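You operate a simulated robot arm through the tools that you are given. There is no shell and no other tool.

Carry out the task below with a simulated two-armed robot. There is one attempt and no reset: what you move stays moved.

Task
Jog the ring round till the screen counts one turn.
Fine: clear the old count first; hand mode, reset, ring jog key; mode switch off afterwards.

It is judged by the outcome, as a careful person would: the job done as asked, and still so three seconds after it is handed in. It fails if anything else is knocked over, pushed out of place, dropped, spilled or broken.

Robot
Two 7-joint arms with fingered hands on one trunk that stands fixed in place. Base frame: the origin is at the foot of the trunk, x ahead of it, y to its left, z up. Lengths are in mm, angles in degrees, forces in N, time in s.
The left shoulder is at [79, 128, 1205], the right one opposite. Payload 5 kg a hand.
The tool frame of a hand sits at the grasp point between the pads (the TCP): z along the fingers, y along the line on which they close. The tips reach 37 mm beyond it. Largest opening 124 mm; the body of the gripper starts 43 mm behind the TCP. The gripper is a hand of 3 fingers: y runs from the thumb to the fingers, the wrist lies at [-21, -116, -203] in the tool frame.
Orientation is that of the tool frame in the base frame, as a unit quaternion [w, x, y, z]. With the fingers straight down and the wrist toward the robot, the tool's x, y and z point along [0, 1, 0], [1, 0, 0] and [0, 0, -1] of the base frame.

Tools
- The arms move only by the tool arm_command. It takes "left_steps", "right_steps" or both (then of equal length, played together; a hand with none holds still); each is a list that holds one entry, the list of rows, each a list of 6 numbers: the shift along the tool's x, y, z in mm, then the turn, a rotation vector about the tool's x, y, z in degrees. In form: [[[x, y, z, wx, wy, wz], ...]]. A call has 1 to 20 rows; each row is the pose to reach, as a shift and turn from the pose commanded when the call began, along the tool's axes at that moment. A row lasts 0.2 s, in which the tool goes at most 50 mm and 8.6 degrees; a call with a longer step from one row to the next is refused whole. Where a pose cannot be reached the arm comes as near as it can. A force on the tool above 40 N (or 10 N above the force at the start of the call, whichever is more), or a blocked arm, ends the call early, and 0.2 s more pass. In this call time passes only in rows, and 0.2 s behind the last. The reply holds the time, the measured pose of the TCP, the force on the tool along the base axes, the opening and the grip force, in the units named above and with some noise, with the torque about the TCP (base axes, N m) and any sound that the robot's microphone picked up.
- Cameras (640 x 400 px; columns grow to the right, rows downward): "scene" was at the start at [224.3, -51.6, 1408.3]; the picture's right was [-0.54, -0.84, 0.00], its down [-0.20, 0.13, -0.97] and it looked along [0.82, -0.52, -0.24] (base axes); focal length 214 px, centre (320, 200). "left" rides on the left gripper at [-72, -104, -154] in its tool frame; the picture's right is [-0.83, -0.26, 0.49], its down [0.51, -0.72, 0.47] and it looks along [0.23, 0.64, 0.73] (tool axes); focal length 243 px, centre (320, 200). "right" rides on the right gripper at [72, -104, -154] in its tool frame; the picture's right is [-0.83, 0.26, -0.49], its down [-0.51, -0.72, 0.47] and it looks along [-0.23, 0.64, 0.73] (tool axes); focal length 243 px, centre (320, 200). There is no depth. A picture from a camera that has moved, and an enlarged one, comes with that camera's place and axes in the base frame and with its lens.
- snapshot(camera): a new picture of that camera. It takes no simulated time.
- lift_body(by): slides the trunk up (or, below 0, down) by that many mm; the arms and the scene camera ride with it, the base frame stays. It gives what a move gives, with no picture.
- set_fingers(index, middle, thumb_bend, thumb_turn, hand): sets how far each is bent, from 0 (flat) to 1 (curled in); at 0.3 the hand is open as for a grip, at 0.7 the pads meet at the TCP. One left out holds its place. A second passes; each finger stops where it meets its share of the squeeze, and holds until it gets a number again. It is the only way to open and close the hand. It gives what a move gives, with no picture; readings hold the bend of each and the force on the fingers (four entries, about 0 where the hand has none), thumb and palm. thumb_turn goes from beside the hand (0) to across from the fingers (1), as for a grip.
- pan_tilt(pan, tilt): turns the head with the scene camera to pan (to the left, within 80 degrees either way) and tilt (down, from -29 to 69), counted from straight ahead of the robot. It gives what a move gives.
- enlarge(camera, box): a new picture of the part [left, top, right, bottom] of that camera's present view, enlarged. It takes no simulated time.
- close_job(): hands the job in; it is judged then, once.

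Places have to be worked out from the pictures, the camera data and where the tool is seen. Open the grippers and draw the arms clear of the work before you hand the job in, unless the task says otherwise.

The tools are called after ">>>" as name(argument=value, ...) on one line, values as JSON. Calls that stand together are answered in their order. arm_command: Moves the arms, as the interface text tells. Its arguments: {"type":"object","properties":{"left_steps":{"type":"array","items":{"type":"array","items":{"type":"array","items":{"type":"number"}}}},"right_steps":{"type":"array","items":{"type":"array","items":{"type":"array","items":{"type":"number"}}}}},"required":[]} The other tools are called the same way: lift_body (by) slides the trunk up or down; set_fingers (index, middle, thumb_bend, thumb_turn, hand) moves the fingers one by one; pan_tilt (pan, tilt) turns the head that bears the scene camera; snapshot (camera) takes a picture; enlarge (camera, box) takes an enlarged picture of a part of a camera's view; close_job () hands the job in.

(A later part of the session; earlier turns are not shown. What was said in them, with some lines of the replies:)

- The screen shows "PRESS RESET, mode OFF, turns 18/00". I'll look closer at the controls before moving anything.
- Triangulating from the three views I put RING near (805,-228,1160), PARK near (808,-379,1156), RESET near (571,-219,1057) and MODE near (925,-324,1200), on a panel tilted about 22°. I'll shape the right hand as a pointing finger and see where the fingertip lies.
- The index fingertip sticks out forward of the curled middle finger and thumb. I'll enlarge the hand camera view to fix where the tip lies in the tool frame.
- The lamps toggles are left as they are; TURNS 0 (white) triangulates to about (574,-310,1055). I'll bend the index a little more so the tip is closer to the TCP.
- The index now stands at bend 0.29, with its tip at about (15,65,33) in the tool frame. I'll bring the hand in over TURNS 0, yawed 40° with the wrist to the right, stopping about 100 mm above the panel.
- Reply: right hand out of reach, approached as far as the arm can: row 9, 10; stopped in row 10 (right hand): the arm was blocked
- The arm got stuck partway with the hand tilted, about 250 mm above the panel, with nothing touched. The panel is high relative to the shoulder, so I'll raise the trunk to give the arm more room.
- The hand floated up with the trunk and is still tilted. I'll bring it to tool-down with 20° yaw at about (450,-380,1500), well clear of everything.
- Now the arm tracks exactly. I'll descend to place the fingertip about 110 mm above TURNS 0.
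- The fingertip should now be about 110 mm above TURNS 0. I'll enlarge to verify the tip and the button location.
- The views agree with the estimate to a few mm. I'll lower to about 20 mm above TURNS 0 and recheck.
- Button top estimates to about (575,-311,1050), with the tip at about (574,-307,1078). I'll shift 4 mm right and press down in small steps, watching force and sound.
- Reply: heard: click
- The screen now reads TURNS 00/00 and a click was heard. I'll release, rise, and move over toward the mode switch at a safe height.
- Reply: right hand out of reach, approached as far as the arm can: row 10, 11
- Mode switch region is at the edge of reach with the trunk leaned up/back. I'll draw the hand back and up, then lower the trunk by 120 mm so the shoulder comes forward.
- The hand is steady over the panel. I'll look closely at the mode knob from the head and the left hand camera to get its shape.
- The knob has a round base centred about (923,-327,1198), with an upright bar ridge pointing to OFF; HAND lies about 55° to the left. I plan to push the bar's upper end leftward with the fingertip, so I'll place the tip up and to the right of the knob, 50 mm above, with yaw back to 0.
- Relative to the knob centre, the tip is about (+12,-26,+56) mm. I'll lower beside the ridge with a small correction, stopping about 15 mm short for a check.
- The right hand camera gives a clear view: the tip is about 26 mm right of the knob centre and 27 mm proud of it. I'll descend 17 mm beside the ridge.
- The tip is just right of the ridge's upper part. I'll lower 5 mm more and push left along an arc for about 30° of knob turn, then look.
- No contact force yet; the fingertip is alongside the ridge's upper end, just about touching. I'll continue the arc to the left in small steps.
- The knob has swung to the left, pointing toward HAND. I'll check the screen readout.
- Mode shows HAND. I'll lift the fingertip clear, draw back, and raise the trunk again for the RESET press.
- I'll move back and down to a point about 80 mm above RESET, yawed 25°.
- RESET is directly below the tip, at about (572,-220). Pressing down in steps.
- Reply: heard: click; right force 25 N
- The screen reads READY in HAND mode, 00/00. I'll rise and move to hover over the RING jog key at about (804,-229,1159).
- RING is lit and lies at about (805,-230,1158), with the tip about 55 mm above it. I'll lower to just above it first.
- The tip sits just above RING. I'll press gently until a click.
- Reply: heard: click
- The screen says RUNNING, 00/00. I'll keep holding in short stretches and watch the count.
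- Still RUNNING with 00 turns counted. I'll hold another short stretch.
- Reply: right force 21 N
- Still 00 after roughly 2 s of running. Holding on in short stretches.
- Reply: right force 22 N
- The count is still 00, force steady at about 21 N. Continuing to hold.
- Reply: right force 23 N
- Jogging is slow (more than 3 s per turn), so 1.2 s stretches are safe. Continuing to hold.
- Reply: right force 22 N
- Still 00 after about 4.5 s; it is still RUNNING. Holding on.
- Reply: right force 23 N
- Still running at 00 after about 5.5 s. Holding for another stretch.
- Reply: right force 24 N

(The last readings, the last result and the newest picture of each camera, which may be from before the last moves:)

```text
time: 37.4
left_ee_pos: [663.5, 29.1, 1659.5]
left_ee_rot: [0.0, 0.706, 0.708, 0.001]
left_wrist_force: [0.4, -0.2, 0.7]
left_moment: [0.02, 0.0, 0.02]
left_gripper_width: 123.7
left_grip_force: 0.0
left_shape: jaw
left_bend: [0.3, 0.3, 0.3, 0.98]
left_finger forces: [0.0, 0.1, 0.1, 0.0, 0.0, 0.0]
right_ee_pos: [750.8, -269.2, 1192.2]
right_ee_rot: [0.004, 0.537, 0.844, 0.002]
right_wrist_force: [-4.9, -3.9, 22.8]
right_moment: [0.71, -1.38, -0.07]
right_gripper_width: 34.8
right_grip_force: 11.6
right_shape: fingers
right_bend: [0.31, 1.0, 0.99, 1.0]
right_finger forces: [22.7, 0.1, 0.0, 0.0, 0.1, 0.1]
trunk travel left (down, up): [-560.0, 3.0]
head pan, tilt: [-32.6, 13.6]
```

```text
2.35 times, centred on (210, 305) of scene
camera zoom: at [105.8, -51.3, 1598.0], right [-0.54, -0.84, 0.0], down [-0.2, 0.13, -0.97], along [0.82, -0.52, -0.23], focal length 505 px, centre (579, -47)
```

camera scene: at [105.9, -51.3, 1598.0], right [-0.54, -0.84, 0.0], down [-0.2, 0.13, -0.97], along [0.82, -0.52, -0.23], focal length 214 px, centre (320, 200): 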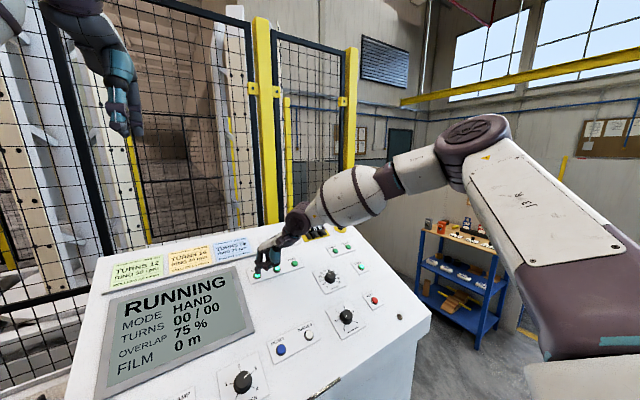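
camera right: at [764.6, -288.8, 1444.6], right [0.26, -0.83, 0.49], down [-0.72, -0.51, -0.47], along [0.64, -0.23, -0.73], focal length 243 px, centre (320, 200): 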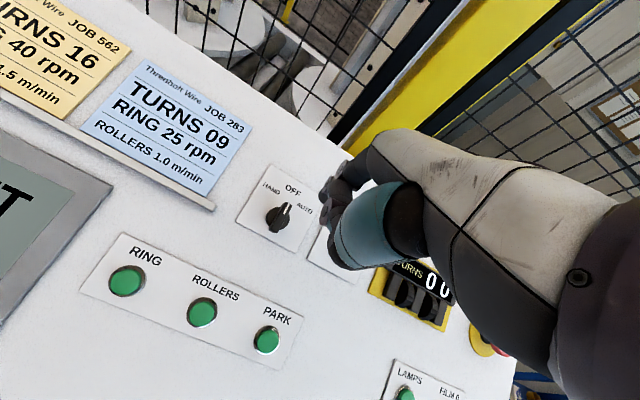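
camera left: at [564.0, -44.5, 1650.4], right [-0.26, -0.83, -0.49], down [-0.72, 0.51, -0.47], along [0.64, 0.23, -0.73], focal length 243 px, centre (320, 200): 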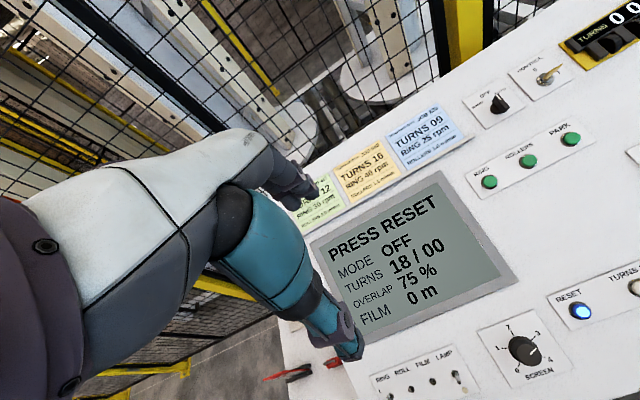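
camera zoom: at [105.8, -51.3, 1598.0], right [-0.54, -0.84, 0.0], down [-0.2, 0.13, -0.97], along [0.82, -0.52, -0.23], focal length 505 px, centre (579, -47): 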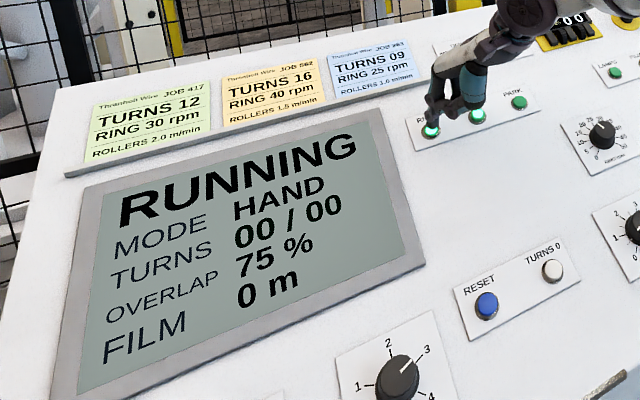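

Still 00 at about 6.7 s. It could be a 5–6 rpm jog (10–12 s per turn), so I keep holding and checking.

>>> arm_command(right_steps=[[[0, 0, 0, 0, 0, 0], [0, 0, 0, 0, 0, 0], [0, 0, 0, 0, 0, 0], [0, 0, 0, 0, 0, 0], [0, 0, 0, 0, 0, 0]]])

>>> snapshot(camera="scene")

>>> snapshot(camera="left")

```text
time: 38.6
left_ee_pos: [665.6, 27.7, 1658.7]
left_ee_rot: [0.001, 0.706, 0.708, 0.0]
left_wrist_force: [-0.4, 0.0, -0.2]
left_moment: [0.0, -0.02, 0.01]
left_gripper_width: 123.8
left_grip_force: 0.2
left_shape: jaw
left_bend: [0.3, 0.3, 0.3, 0.98]
left_finger forces: [0.0, 0.1, 0.0, 0.0, 0.0, 0.1]
right_ee_pos: [751.9, -269.1, 1191.6]
right_ee_rot: [0.004, 0.536, 0.844, 0.002]
right_wrist_force: [-3.6, -3.5, 22.5]
right_moment: [0.65, -1.39, -0.06]
right_gripper_width: 34.8
right_grip_force: 11.1
right_shape: fingers
right_bend: [0.31, 1.0, 0.99, 1.0]
right_finger forces: [22.6, 0.1, 0.0, 0.0, 0.1, 0.0]
trunk travel left (down, up): [-560.0, 3.0]
head pan, tilt: [-32.6, 13.6]
```

```text
taken
camera scene: at [105.8, -51.3, 1598.0], right [-0.54, -0.84, 0.0], down [-0.2, 0.13, -0.97], along [0.82, -0.52, -0.23], focal length 214 px, centre (320, 200)
```

scene: 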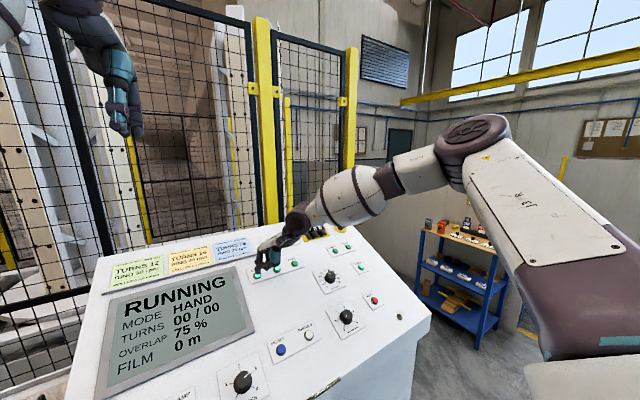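

```text
taken
camera left: at [559.7, -43.5, 1812.1], right [-0.26, -0.83, -0.49], down [-0.72, 0.51, -0.47], along [0.64, 0.23, -0.73], focal length 243 px, centre (320, 200)
```

left: 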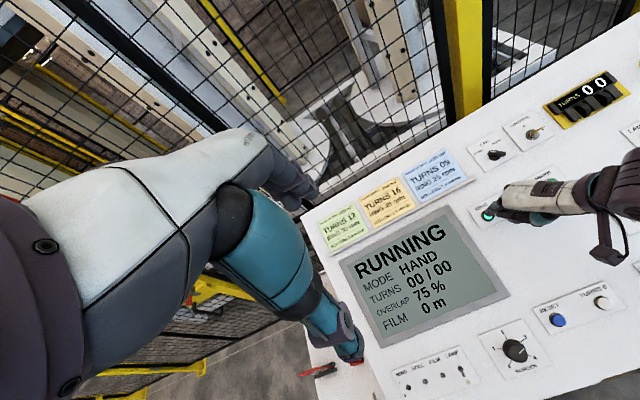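

Still RUNNING at 00 after about 8 s. Holding further; the left camera also gives a good view of the screen.

>>> arm_command(right_steps=[[[0, 0, 0, 0, 0, 0], [0, 0, 0, 0, 0, 0], [0, 0, 0, 0, 0, 0], [0, 0, 0, 0, 0, 0], [0, 0, 0, 0, 0, 0]]])

>>> snapshot(camera="left")

```text
time: 39.8
left_ee_pos: [665.0, 27.9, 1659.2]
left_ee_rot: [0.001, 0.706, 0.708, 0.0]
left_wrist_force: [0.1, 0.7, -1.0]
left_moment: [0.0, -0.01, -0.02]
left_gripper_width: 123.8
left_grip_force: 0.0
left_shape: jaw
left_bend: [0.3, 0.3, 0.3, 0.98]
left_finger forces: [0.0, 0.1, 0.1, 0.1, 0.1, 0.0]
right_ee_pos: [752.7, -267.3, 1192.3]
right_ee_rot: [0.004, 0.536, 0.844, 0.003]
right_wrist_force: [-4.7, -3.9, 23.5]
right_moment: [0.73, -1.37, -0.09]
right_gripper_width: 34.7
right_grip_force: 11.4
right_shape: fingers
right_bend: [0.31, 1.0, 0.99, 1.0]
right_finger forces: [22.5, 0.0, 0.0, 0.1, 0.0, 0.0]
trunk travel left (down, up): [-560.0, 3.0]
head pan, tilt: [-32.6, 13.6]
```

```text
taken
camera left: at [559.7, -43.5, 1812.1], right [-0.26, -0.83, -0.49], down [-0.72, 0.51, -0.47], along [0.64, 0.23, -0.73], focal length 243 px, centre (320, 200)
```

left: 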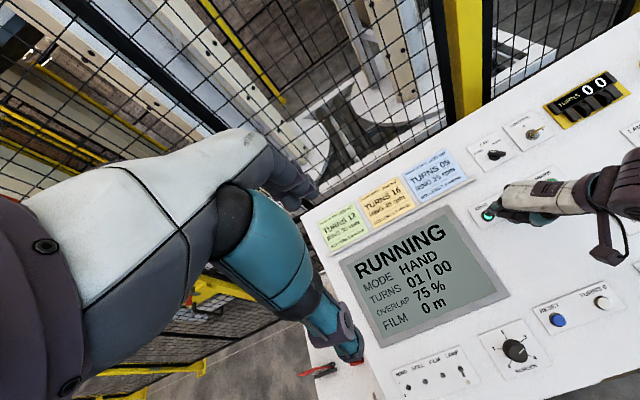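

The count is now 01. I'll release at once by lifting straight up.

>>> arm_command(right_steps=[[[0, 0, -30, 0, 0, 0], [0, 0, -75, 0, 0, 0], [0, 0, -115, 0, 0, 0]]])

>>> snapshot(camera="left")

>>> snapshot(camera="scene")

```text
time: 40.6
left_ee_pos: [664.8, 27.9, 1660.9]
left_ee_rot: [0.002, 0.707, 0.707, 0.001]
left_wrist_force: [-0.3, 0.1, 0.8]
left_moment: [-0.03, -0.04, -0.02]
left_gripper_width: 124.0
left_grip_force: 0.1
left_shape: jaw
left_bend: [0.3, 0.3, 0.3, 0.98]
left_finger forces: [0.0, 0.0, 0.0, 0.0, 0.1, 0.0]
right_ee_pos: [749.4, -269.8, 1305.8]
right_ee_rot: [0.003, 0.537, 0.844, 0.002]
right_wrist_force: [-0.2, -0.2, 0.5]
right_moment: [0.0, -0.03, -0.01]
right_gripper_width: 34.0
right_grip_force: 0.0
right_shape: fingers
right_bend: [0.31, 1.0, 0.98, 1.0]
right_finger forces: [0.1, 0.0, 0.0, 0.0, 0.0, 0.0]
trunk travel left (down, up): [-560.0, 3.0]
head pan, tilt: [-32.6, 13.6]
```

```text
taken
camera left: at [559.6, -42.7, 1813.0], right [-0.26, -0.83, -0.49], down [-0.72, 0.51, -0.47], along [0.64, 0.23, -0.73], focal length 243 px, centre (320, 200)
```

left: 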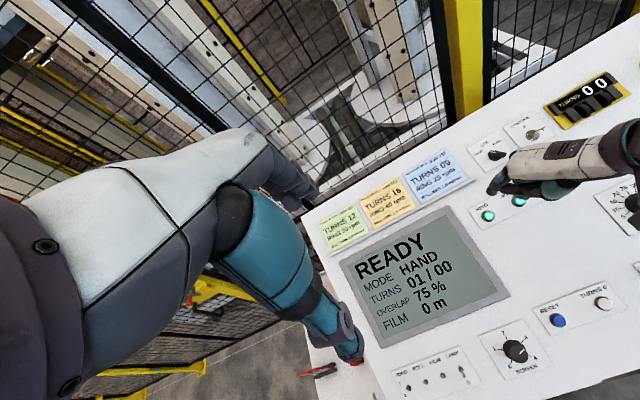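

```text
taken
camera scene: at [106.3, -50.7, 1598.2], right [-0.54, -0.84, 0.0], down [-0.2, 0.13, -0.97], along [0.82, -0.52, -0.23], focal length 214 px, centre (320, 200)
```

scene: 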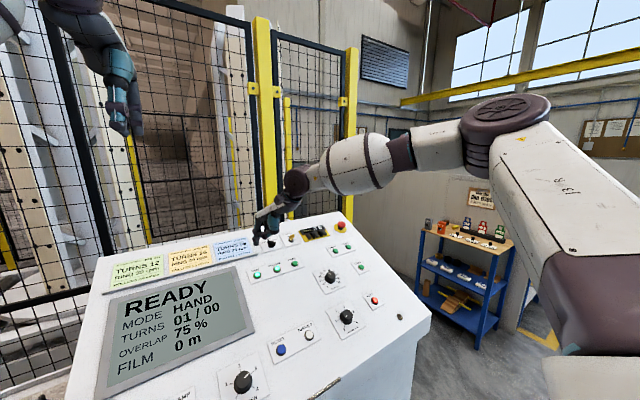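

Release left READY, HAND, 01/00. Next is switching the mode off: I'll raise and re-yaw the hand to 0, then lower the trunk by 120 mm for reach as before.

>>> arm_command(right_steps=[[[-18.6, -8.7, -35, 0, 0, 6.25], [-37.2, -17.4, -70, 0, 0, 12.5], [-55.7, -26, -105, 0, 0, 18.75], [-74.3, -34.7, -140, 0, 0, 25]]])

>>> lift_body(by=-120)

>>> snapshot(camera="right")

>>> enlarge(camera="scene", box=[40, 175, 360, 390])

```text
time: 41.6
left_ee_pos: [669.9, 28.0, 1656.6]
left_ee_rot: [0.0, 0.707, 0.708, -0.001]
left_wrist_force: [-0.8, 0.1, -0.7]
left_moment: [0.01, 0.02, 0.0]
left_gripper_width: 123.8
left_grip_force: 0.0
left_shape: jaw
left_bend: [0.3, 0.3, 0.3, 0.98]
left_finger forces: [0.0, 0.0, 0.0, 0.1, 0.0, 0.1]
right_ee_pos: [752.6, -350.0, 1443.2]
right_ee_rot: [0.001, 0.707, 0.707, 0.002]
right_wrist_force: [-0.3, 0.0, 0.0]
right_moment: [0.03, 0.01, 0.03]
right_gripper_width: 34.1
right_grip_force: 0.0
right_shape: fingers
right_bend: [0.31, 1.0, 0.98, 1.0]
right_finger forces: [0.0, 0.1, 0.0, 0.0, 0.0, 0.1]
trunk travel left (down, up): [-560.0, 3.0]
head pan, tilt: [-32.6, 13.6]
```

```text
time: 43.1
left_ee_pos: [665.9, 28.1, 1538.3]
left_ee_rot: [0.0, 0.707, 0.708, 0.0]
left_wrist_force: [0.1, -0.7, 0.5]
left_moment: [-0.01, -0.06, -0.02]
left_gripper_width: 123.9
left_grip_force: 0.1
left_shape: jaw
left_bend: [0.3, 0.3, 0.3, 0.98]
left_finger forces: [0.0, 0.0, 0.0, 0.1, 0.0, 0.0]
right_ee_pos: [751.3, -351.4, 1325.9]
right_ee_rot: [0.002, 0.707, 0.708, 0.003]
right_wrist_force: [0.1, 0.0, 0.6]
right_moment: [0.0, -0.02, -0.01]
right_gripper_width: 33.8
right_grip_force: 0.1
right_shape: fingers
right_bend: [0.31, 1.0, 0.98, 1.0]
right_finger forces: [0.0, 0.0, 0.0, 0.0, 0.1, 0.0]
trunk travel left (down, up): [-440.0, 123.0]
head pan, tilt: [-32.6, 13.6]
```

```text
taken
camera right: at [646.6, -279.7, 1478.5], right [0.26, -0.83, 0.49], down [-0.72, -0.51, -0.48], along [0.65, -0.23, -0.73], focal length 243 px, centre (320, 200)
```

right: 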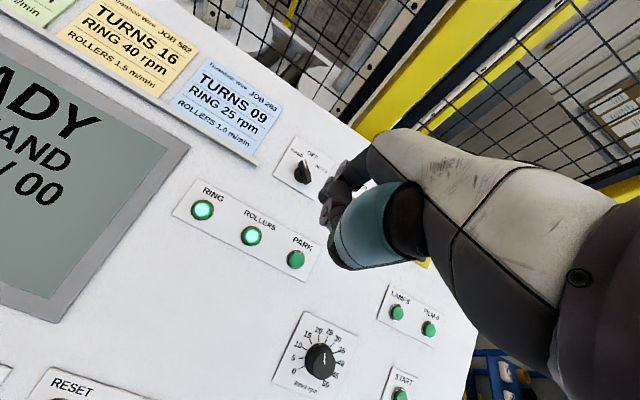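

```text
1.86 times, centred on (200, 282) of scene
camera zoom: at [208.9, -51.6, 1453.3], right [-0.54, -0.84, 0.0], down [-0.2, 0.13, -0.97], along [0.82, -0.52, -0.23], focal length 399 px, centre (543, 46)
```

zoom: 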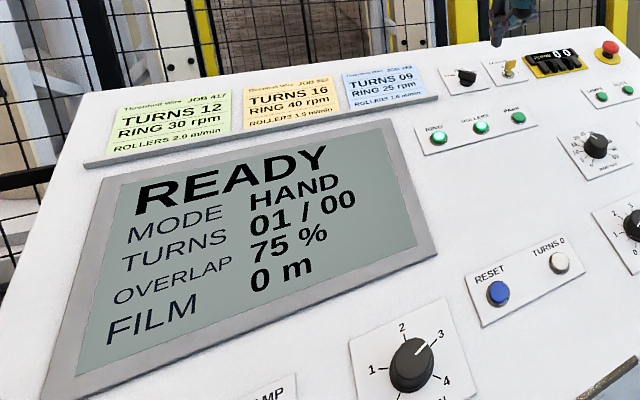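

The display holds 01/00. I'll move forward to hover up-right of the knob (u ≈ 20, v ≈ 15 mm), and check before descending.

>>> arm_command(right_steps=[[[-1.5, 39, 0, 0, 0, 0], [-3, 78, 12, 0, 0, 0], [-5, 117, 36, 0, 0, 0]]])

>>> enlarge(camera="scene", box=[245, 175, 341, 235])

>>> enlarge(camera="left", box=[400, 40, 560, 140])

>>> enlarge(camera="right", box=[230, 140, 390, 240])

```text
time: 43.9
left_ee_pos: [672.0, 27.1, 1536.4]
left_ee_rot: [-0.002, 0.707, 0.707, -0.001]
left_wrist_force: [0.5, 0.5, -0.3]
left_moment: [-0.03, 0.05, 0.0]
left_gripper_width: 123.7
left_grip_force: 0.0
left_shape: jaw
left_bend: [0.3, 0.3, 0.3, 0.98]
left_finger forces: [0.0, 0.1, 0.1, 0.0, 0.0, 0.1]
right_ee_pos: [871.9, -356.2, 1288.4]
right_ee_rot: [0.001, 0.707, 0.707, 0.001]
right_wrist_force: [0.4, 0.1, -0.6]
right_moment: [0.0, 0.03, 0.0]
right_gripper_width: 33.9
right_grip_force: 0.0
right_shape: fingers
right_bend: [0.31, 1.0, 0.98, 1.0]
right_finger forces: [0.0, 0.0, 0.0, 0.0, 0.0, 0.0]
trunk travel left (down, up): [-440.0, 123.0]
head pan, tilt: [-32.6, 13.6]
```

```text
6.67 times, centred on (293, 205) of scene
camera zoom: at [212.8, -51.8, 1452.4], right [-0.54, -0.84, 0.0], down [-0.2, 0.13, -0.97], along [0.82, -0.52, -0.24], focal length 1430 px, centre (500, 167)
```

zoom: 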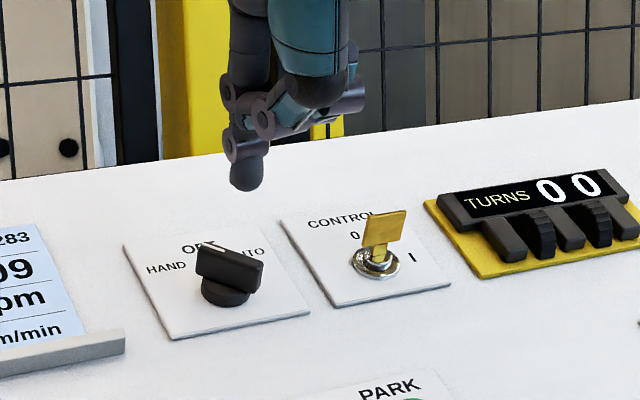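

```text
4.00 times, centred on (480, 90) of left
camera zoom: at [567.2, -44.2, 1689.1], right [-0.26, -0.83, -0.49], down [-0.72, 0.51, -0.47], along [0.64, 0.23, -0.73], focal length 970 px, centre (-320, 640)
```

zoom: 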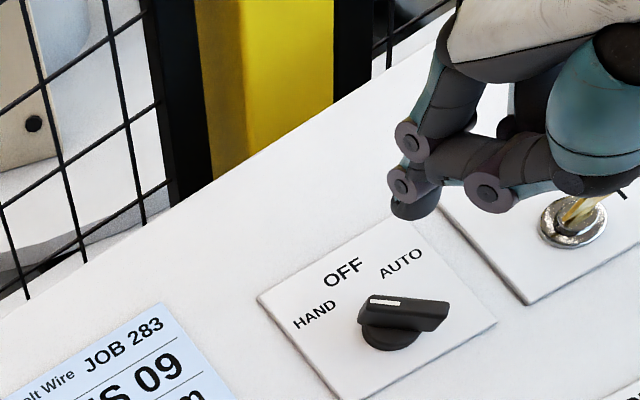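

```text
4.00 times, centred on (310, 190) of right
camera zoom: at [767.7, -283.8, 1440.1], right [0.26, -0.83, 0.49], down [-0.72, -0.51, -0.47], along [0.64, -0.23, -0.73], focal length 970 px, centre (360, 240)
```

zoom: 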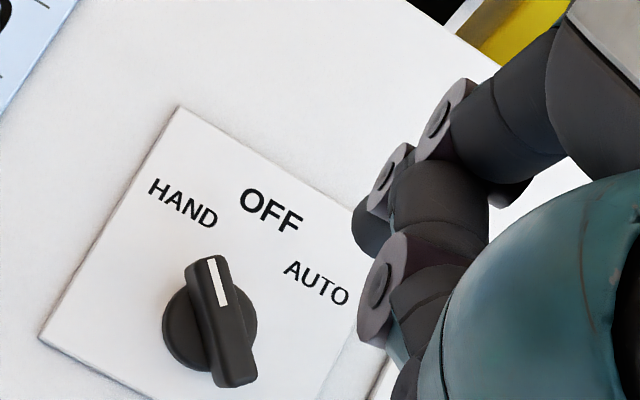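

The knob bar is at HAND (~45°). I'll descend on its right-upper side, then pull toward the robot so the bar's lower half swings to vertical (OFF); the motion can't overshoot because it ends tangent to the bar.

>>> arm_command(right_steps=[[[1, 0, 15, 0, 0, 0], [1, 0, 30, 0, 0, 0], [1, 0, 42, 0, 0, 0]]])

>>> enlarge(camera="scene", box=[245, 175, 341, 235])

>>> enlarge(camera="left", box=[400, 40, 560, 140])

>>> enlarge(camera="right", box=[230, 140, 390, 240])

```text
time: 44.7
left_ee_pos: [668.1, 27.2, 1537.8]
left_ee_rot: [0.0, 0.707, 0.707, 0.0]
left_wrist_force: [-0.6, 0.7, -0.5]
left_moment: [0.01, 0.01, -0.02]
left_gripper_width: 124.0
left_grip_force: 0.1
left_shape: jaw
left_bend: [0.3, 0.3, 0.3, 0.98]
left_finger forces: [0.0, 0.0, 0.1, 0.0, 0.0, 0.0]
right_ee_pos: [869.7, -357.0, 1246.7]
right_ee_rot: [0.002, 0.707, 0.707, 0.002]
right_wrist_force: [0.5, 0.4, -0.3]
right_moment: [0.04, -0.01, 0.0]
right_gripper_width: 33.6
right_grip_force: 0.3
right_shape: fingers
right_bend: [0.31, 1.0, 0.98, 1.0]
right_finger forces: [0.1, 0.1, 0.0, 0.0, 0.0, 0.1]
trunk travel left (down, up): [-440.0, 123.0]
head pan, tilt: [-32.6, 13.6]
```

```text
6.67 times, centred on (293, 205) of scene
camera zoom: at [210.4, -51.5, 1452.9], right [-0.54, -0.84, 0.0], down [-0.2, 0.13, -0.97], along [0.82, -0.52, -0.23], focal length 1430 px, centre (500, 167)
```

zoom: 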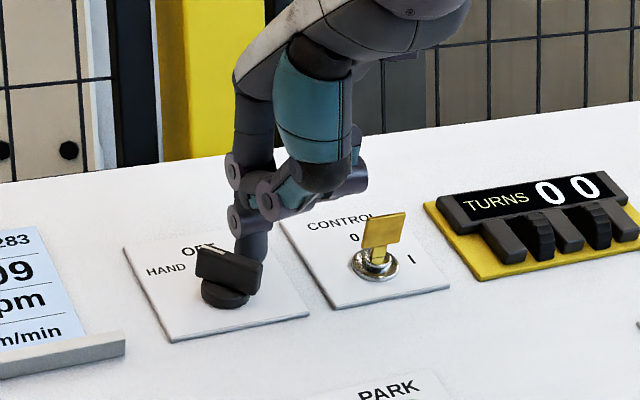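

```text
4.00 times, centred on (480, 90) of left
camera zoom: at [564.2, -43.7, 1690.4], right [-0.26, -0.83, -0.49], down [-0.72, 0.51, -0.47], along [0.64, 0.23, -0.73], focal length 970 px, centre (-320, 640)
```

zoom: 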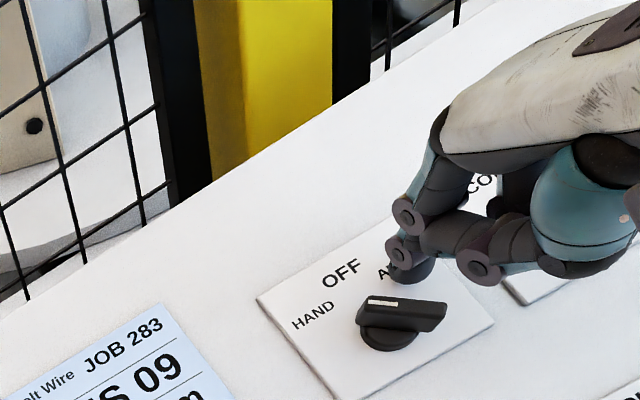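

```text
4.00 times, centred on (310, 190) of right
camera zoom: at [765.4, -284.0, 1398.3], right [0.26, -0.83, 0.49], down [-0.72, -0.51, -0.47], along [0.64, -0.23, -0.73], focal length 970 px, centre (360, 240)
```

zoom: 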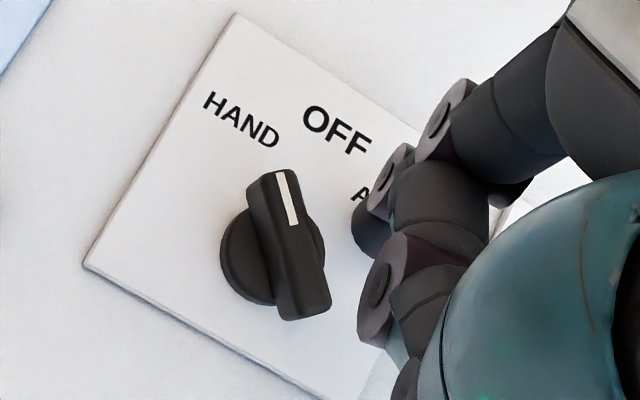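

The fingertip is at about u=18, v=14 mm from the knob axis, clear of the bar. Now pulling down the panel in 4 mm steps.

>>> arm_command(right_steps=[[[2, -4, 1.5, 0, 0, 0], [4, -8, 3, 0, 0, 0], [4, -12, 4.6, 0, 0, 0], [4, -16, 6.2, 0, 0, 0], [4, -20, 7.8, 0, 0, 0]]])

>>> snapshot(camera="scene")

>>> enlarge(camera="left", box=[400, 40, 560, 140])

>>> enlarge(camera="right", box=[230, 140, 390, 240])

```text
time: 45.9
left_ee_pos: [668.0, 27.8, 1537.1]
left_ee_rot: [0.001, 0.707, 0.708, 0.0]
left_wrist_force: [0.0, -0.2, -0.8]
left_moment: [-0.04, -0.01, 0.02]
left_gripper_width: 123.5
left_grip_force: 0.0
left_shape: jaw
left_bend: [0.3, 0.3, 0.3, 0.98]
left_finger forces: [0.0, 0.0, 0.0, 0.1, 0.0, 0.0]
right_ee_pos: [850.0, -352.1, 1239.2]
right_ee_rot: [0.002, 0.706, 0.708, 0.002]
right_wrist_force: [1.1, -2.2, 1.8]
right_moment: [-0.06, -0.17, -0.17]
right_gripper_width: 33.9
right_grip_force: 1.7
right_shape: fingers
right_bend: [0.31, 1.0, 0.98, 1.0]
right_finger forces: [2.8, 0.0, 0.0, 0.0, 0.0, 0.0]
trunk travel left (down, up): [-440.0, 123.0]
head pan, tilt: [-32.6, 13.6]
```

```text
taken
camera scene: at [210.2, -52.0, 1452.9], right [-0.54, -0.84, 0.0], down [-0.2, 0.13, -0.97], along [0.82, -0.52, -0.23], focal length 214 px, centre (320, 200)
```

scene: 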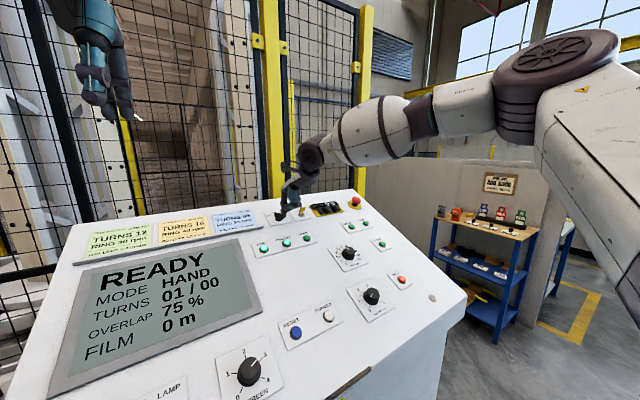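

```text
4.00 times, centred on (480, 90) of left
camera zoom: at [563.9, -44.2, 1690.6], right [-0.26, -0.83, -0.49], down [-0.72, 0.51, -0.47], along [0.64, 0.23, -0.73], focal length 970 px, centre (-320, 640)
```

zoom: 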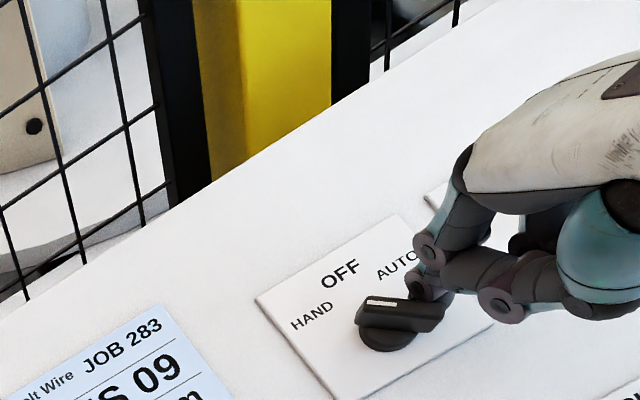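

```text
4.00 times, centred on (310, 190) of right
camera zoom: at [745.4, -279.9, 1391.5], right [0.26, -0.83, 0.49], down [-0.72, -0.51, -0.47], along [0.64, -0.23, -0.73], focal length 970 px, centre (360, 240)
```

zoom: 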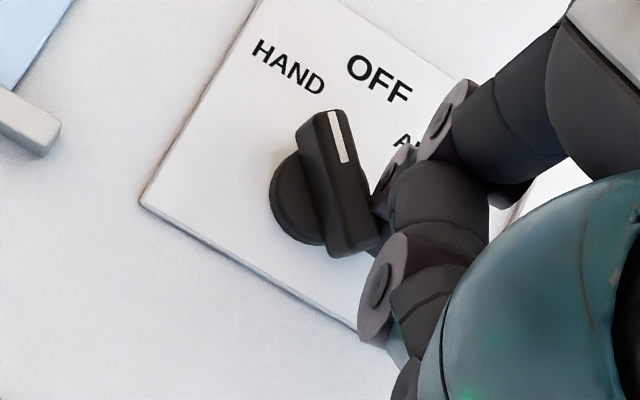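

The tip is contacting the outer corner of the bar's lower end (a little too far right). I'll back up the panel 11 mm, shift 5 mm left, and pull down again.

>>> arm_command(right_steps=[[[-1, 5, -2, 0, 0, 0], [0, 10, -4, 0, 0, 0], [4, 10, -4, 0, 0, 0], [5, 6, -2.4, 0, 0, 0], [5, 2, -0.8, 0, 0, 0], [5, -2, 0.8, 0, 0, 0]]])

>>> snapshot(camera="scene")

>>> enlarge(camera="left", box=[400, 40, 560, 140])

>>> enlarge(camera="right", box=[230, 140, 390, 240])

```text
time: 47.3
left_ee_pos: [668.2, 28.2, 1537.4]
left_ee_rot: [0.0, 0.707, 0.708, 0.0]
left_wrist_force: [0.2, -1.0, -0.8]
left_moment: [-0.02, -0.02, 0.02]
left_gripper_width: 123.8
left_grip_force: 0.1
left_shape: jaw
left_bend: [0.3, 0.3, 0.3, 0.98]
left_finger forces: [0.1, 0.0, 0.1, 0.1, 0.0, 0.1]
right_ee_pos: [847.7, -347.9, 1238.8]
right_ee_rot: [0.002, 0.707, 0.708, 0.001]
right_wrist_force: [3.1, -6.3, 7.3]
right_moment: [-0.08, -0.66, -0.44]
right_gripper_width: 35.3
right_grip_force: 4.0
right_shape: fingers
right_bend: [0.29, 1.0, 0.98, 1.0]
right_finger forces: [8.4, 0.1, 0.1, 0.1, 0.0, 0.1]
trunk travel left (down, up): [-440.0, 123.0]
head pan, tilt: [-32.6, 13.6]
```

```text
taken
camera scene: at [209.7, -52.3, 1453.1], right [-0.54, -0.84, 0.0], down [-0.2, 0.13, -0.97], along [0.82, -0.52, -0.23], focal length 214 px, centre (320, 200)
```

scene: 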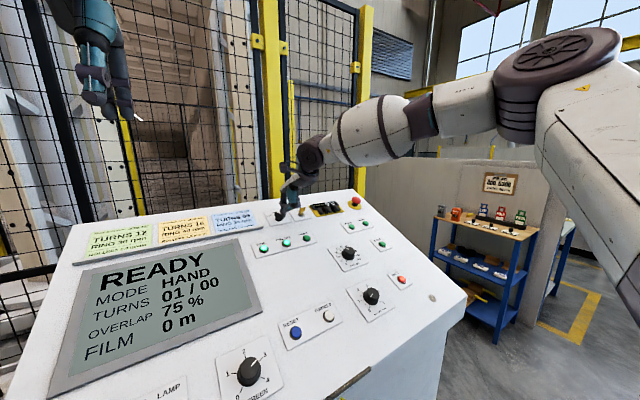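

```text
4.00 times, centred on (480, 90) of left
camera zoom: at [563.3, -44.6, 1690.8], right [-0.26, -0.83, -0.49], down [-0.72, 0.51, -0.47], along [0.64, 0.23, -0.73], focal length 970 px, centre (-320, 640)
```

zoom: 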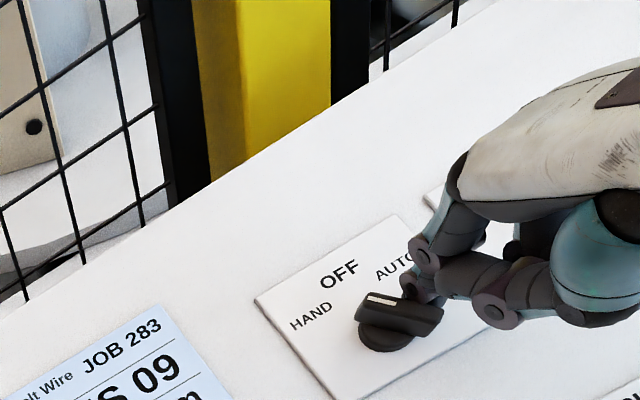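

```text
4.00 times, centred on (310, 190) of right
camera zoom: at [743.1, -276.5, 1391.3], right [0.26, -0.83, 0.49], down [-0.72, -0.51, -0.48], along [0.65, -0.23, -0.73], focal length 970 px, centre (360, 240)
```

zoom: 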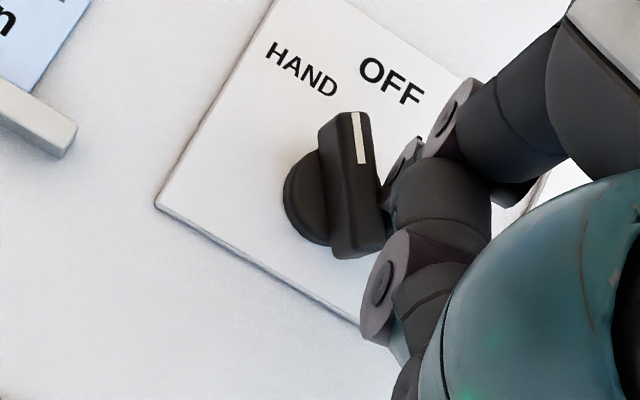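

The bar has begun turning toward OFF (about 15° so far), with 8 N on the finger. I'll keep pulling down and slightly left.

>>> arm_command(right_steps=[[[2, -3, 1.2, 0, 0, 0], [3, -6, 2.4, 0, 0, 0], [4, -9, 3.6, 0, 0, 0]]])

>>> snapshot(camera="scene")

>>> enlarge(camera="left", box=[400, 40, 560, 140])

>>> enlarge(camera="right", box=[230, 140, 390, 240])

```text
time: 48.1
left_ee_pos: [668.9, 25.6, 1537.0]
left_ee_rot: [0.0, 0.707, 0.708, 0.0]
left_wrist_force: [0.2, -0.1, -0.2]
left_moment: [0.01, 0.0, 0.0]
left_gripper_width: 123.7
left_grip_force: 0.1
left_shape: jaw
left_bend: [0.3, 0.3, 0.3, 0.98]
left_finger forces: [0.0, 0.0, 0.0, 0.0, 0.0, 0.0]
right_ee_pos: [840.1, -345.8, 1233.4]
right_ee_rot: [0.001, 0.707, 0.707, 0.001]
right_wrist_force: [0.8, -13.4, 0.8]
right_moment: [-0.33, -0.09, -0.9]
right_gripper_width: 33.6
right_grip_force: 6.3
right_shape: fingers
right_bend: [0.32, 1.0, 0.98, 1.0]
right_finger forces: [12.5, 0.0, 0.0, 0.0, 0.0, 0.1]
trunk travel left (down, up): [-440.0, 123.0]
head pan, tilt: [-32.6, 13.6]
```

```text
taken
camera scene: at [210.6, -53.8, 1452.7], right [-0.54, -0.84, 0.0], down [-0.2, 0.13, -0.97], along [0.82, -0.52, -0.24], focal length 214 px, centre (320, 200)
```

scene: 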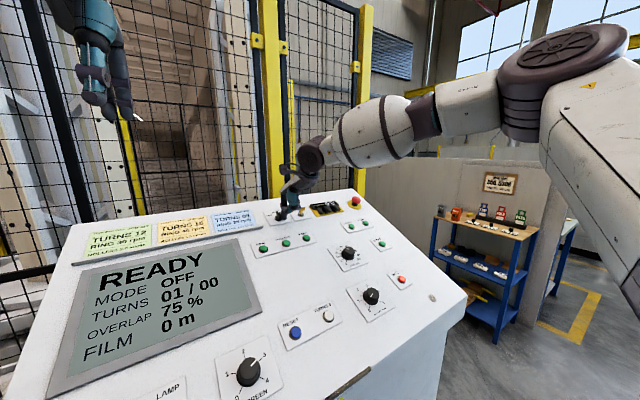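

```text
4.00 times, centred on (480, 90) of left
camera zoom: at [564.4, -46.3, 1690.1], right [-0.26, -0.83, -0.49], down [-0.72, 0.51, -0.47], along [0.64, 0.23, -0.73], focal length 970 px, centre (-320, 640)
```

zoom: 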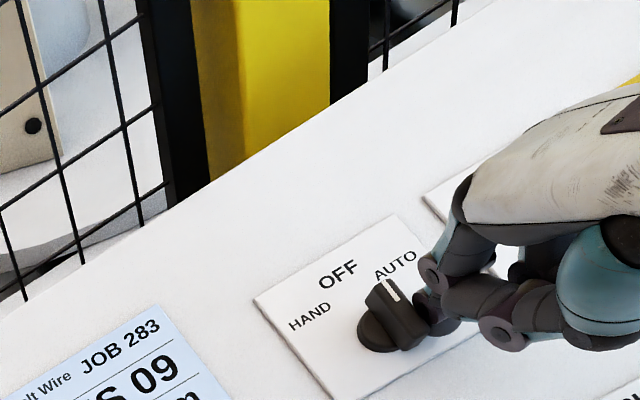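

```text
4.00 times, centred on (310, 190) of right
camera zoom: at [736.1, -274.1, 1385.8], right [0.26, -0.83, 0.49], down [-0.72, -0.51, -0.47], along [0.64, -0.23, -0.73], focal length 970 px, centre (360, 240)
```

zoom: 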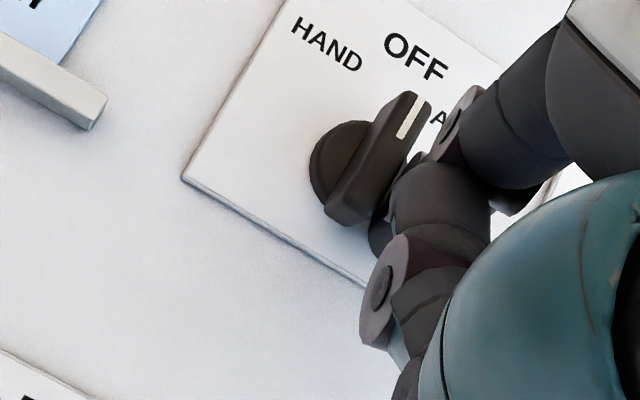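

MODE now reads OFF with turns 01/00. I'll ease right off the bar a few mm, then lift straight up and back off.

>>> arm_command(right_steps=[[[-4, 0, 0, 0, 0, 0], [-7, 0, -3, 0, 0, 0], [-8, 0, -30, 0, 0, 0], [-8, -5, -75, 0, 0, 0], [-8, -45, -95, 0, 0, 0], [-8, -90, -115, 0, 0, 0], [-8, -135, -135, 0, 0, 0]]])

>>> snapshot(camera="scene")

>>> enlarge(camera="left", box=[400, 40, 560, 140])

```text
time: 49.7
left_ee_pos: [665.0, 28.5, 1539.9]
left_ee_rot: [0.001, 0.707, 0.707, 0.0]
left_wrist_force: [-0.7, -0.2, 0.4]
left_moment: [0.0, -0.06, 0.0]
left_gripper_width: 123.9
left_grip_force: 0.0
left_shape: jaw
left_bend: [0.3, 0.3, 0.3, 0.98]
left_finger forces: [0.0, 0.0, 0.1, 0.0, 0.1, 0.0]
right_ee_pos: [697.9, -349.4, 1371.2]
right_ee_rot: [0.003, 0.706, 0.708, 0.002]
right_wrist_force: [0.2, -0.1, 0.5]
right_moment: [0.0, 0.0, 0.01]
right_gripper_width: 33.0
right_grip_force: 0.1
right_shape: fingers
right_bend: [0.32, 1.0, 0.98, 1.0]
right_finger forces: [0.0, 0.0, 0.1, 0.0, 0.0, 0.0]
trunk travel left (down, up): [-440.0, 123.0]
head pan, tilt: [-32.6, 13.6]
```

```text
taken
camera scene: at [207.6, -51.6, 1453.4], right [-0.54, -0.84, 0.0], down [-0.2, 0.13, -0.97], along [0.82, -0.52, -0.23], focal length 214 px, centre (320, 200)
```

scene: 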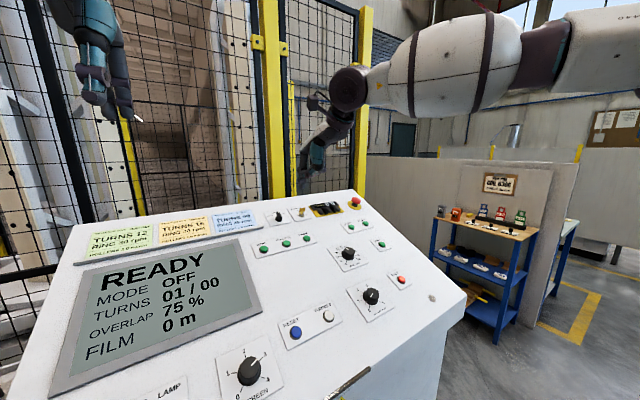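

```text
4.00 times, centred on (480, 90) of left
camera zoom: at [560.5, -43.6, 1692.1], right [-0.26, -0.83, -0.49], down [-0.72, 0.51, -0.47], along [0.64, 0.23, -0.73], focal length 970 px, centre (-320, 640)
```

zoom: 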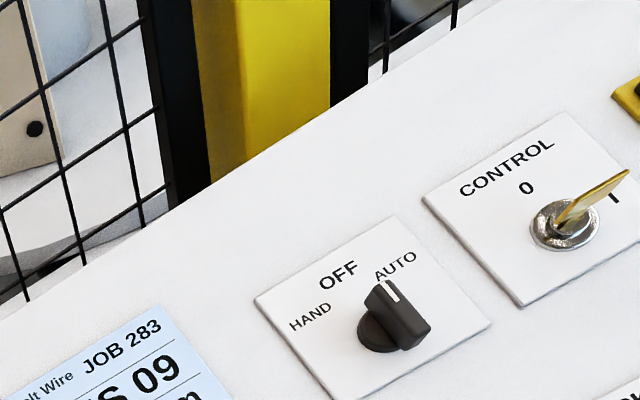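

The mode is OFF, the count stays at 01/00, and the knob sits upright at OFF. I'll draw the right hand further up and back, and open its fingers.

>>> arm_command(right_steps=[[[-8, -35, -20, 0, 0, 0], [-16, -70, -40, 0, 0, 0], [-24, -105, -60, 0, 0, 0], [-32, -140, -80, 0, 0, 0], [-40, -175, -100, 0, 0, 0], [-48, -210, -120, 0, 0, 0]]])

>>> set_fingers(hand="right", index=0.3, middle=0.3, thumb_bend=0.3, thumb_turn=1)

>>> snapshot(camera="scene")

>>> snapshot(camera="right")

>>> snapshot(camera="left")

```text
time: 51.1
left_ee_pos: [668.1, 28.7, 1538.9]
left_ee_rot: [0.0, 0.707, 0.707, 0.0]
left_wrist_force: [-0.1, -0.1, 1.0]
left_moment: [0.03, 0.0, 0.0]
left_gripper_width: 123.8
left_grip_force: 0.0
left_shape: jaw
left_bend: [0.3, 0.3, 0.3, 0.98]
left_finger forces: [0.0, 0.0, 0.0, 0.0, 0.0, 0.0]
right_ee_pos: [490.5, -400.7, 1488.6]
right_ee_rot: [0.001, 0.706, 0.708, 0.001]
right_wrist_force: [-0.5, -0.2, 0.1]
right_moment: [0.03, -0.04, -0.01]
right_gripper_width: 33.3
right_grip_force: 0.1
right_shape: fingers
right_bend: [0.32, 1.0, 0.98, 1.0]
right_finger forces: [0.0, 0.1, 0.1, 0.1, 0.0, 0.0]
trunk travel left (down, up): [-440.0, 123.0]
head pan, tilt: [-32.6, 13.6]
```

```text
time: 52.1
left_ee_pos: [668.6, 27.0, 1536.8]
left_ee_rot: [0.0, 0.706, 0.708, -0.001]
left_wrist_force: [0.2, -0.9, -0.1]
left_moment: [-0.01, -0.02, -0.01]
left_gripper_width: 123.6
left_grip_force: 0.2
left_shape: jaw
left_bend: [0.3, 0.3, 0.3, 0.98]
left_finger forces: [0.1, 0.0, 0.1, 0.0, 0.0, 0.1]
right_ee_pos: [492.9, -398.7, 1489.3]
right_ee_rot: [0.001, 0.707, 0.708, 0.001]
right_wrist_force: [-0.3, 0.6, 0.2]
right_moment: [-0.02, 0.03, 0.02]
right_gripper_width: 128.1
right_grip_force: 0.1
right_shape: fingers
right_bend: [0.3, 0.3, 0.3, 0.98]
right_finger forces: [0.0, 0.0, 0.1, 0.0, 0.0, 0.1]
trunk travel left (down, up): [-440.0, 123.0]
head pan, tilt: [-32.6, 13.6]
```

```text
taken
camera scene: at [210.7, -51.5, 1452.9], right [-0.54, -0.84, 0.0], down [-0.2, 0.13, -0.97], along [0.82, -0.52, -0.24], focal length 214 px, centre (320, 200)
```

scene: 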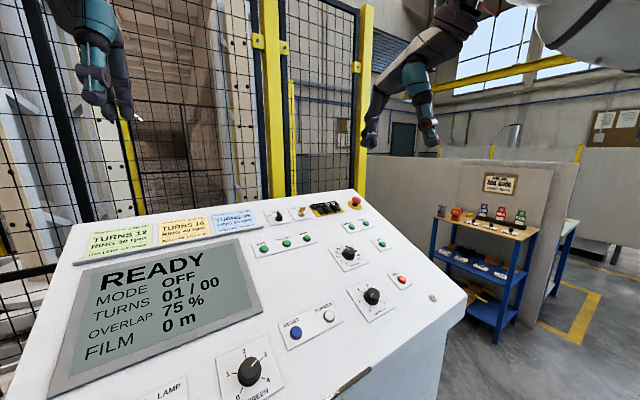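

```text
taken
camera right: at [387.2, -327.6, 1640.8], right [0.26, -0.83, 0.49], down [-0.72, -0.51, -0.47], along [0.64, -0.23, -0.73], focal length 243 px, centre (320, 200)
```

right: 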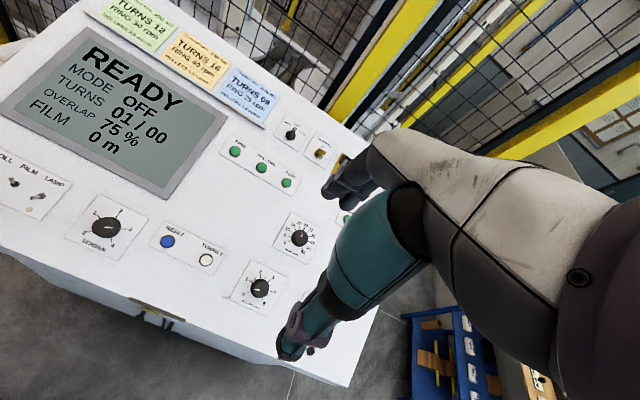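

```text
taken
camera left: at [564.4, -43.7, 1690.3], right [-0.26, -0.83, -0.49], down [-0.72, 0.51, -0.47], along [0.64, 0.23, -0.73], focal length 243 px, centre (320, 200)
```

left: 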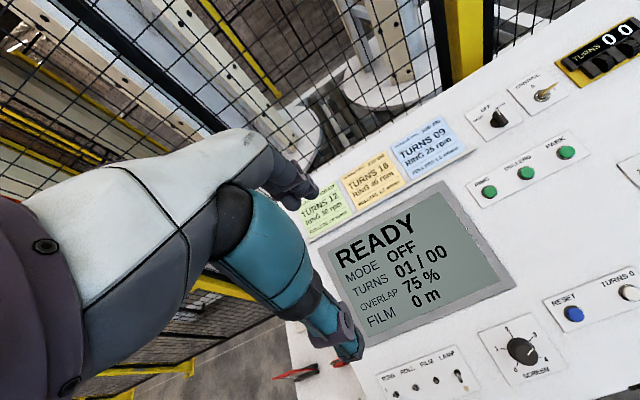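

The screen reads READY, MODE OFF, TURNS 01/00. The old count was cleared, the hands are open and clear of the panel, and the other controls look unchanged, so I'm handing in.

>>> close_job()

```text
The job is handed in.
```

The ring has been jogged one turn: the screen shows READY, MODE OFF and TURNS 01/00.

1. **Cleared the count:** I pressed TURNS 0, and the count went from 18 to 00.
2. **Hand mode and reset:** I turned the mode switch to HAND and pressed RESET, and the screen went to READY.
3. **Jogged:** I held the RING key for about 9 seconds and let go as soon as the count reached 01. It stayed at 01 after release.
4. **Mode off:** I turned the switch back to OFF, and the knob is upright at OFF.

Early on, the right arm got stuck well above the panel and touched nothing; raising the trunk fixed it. Both hands are open and clear of the panel. In the final pictures the other controls I could see looked unchanged.
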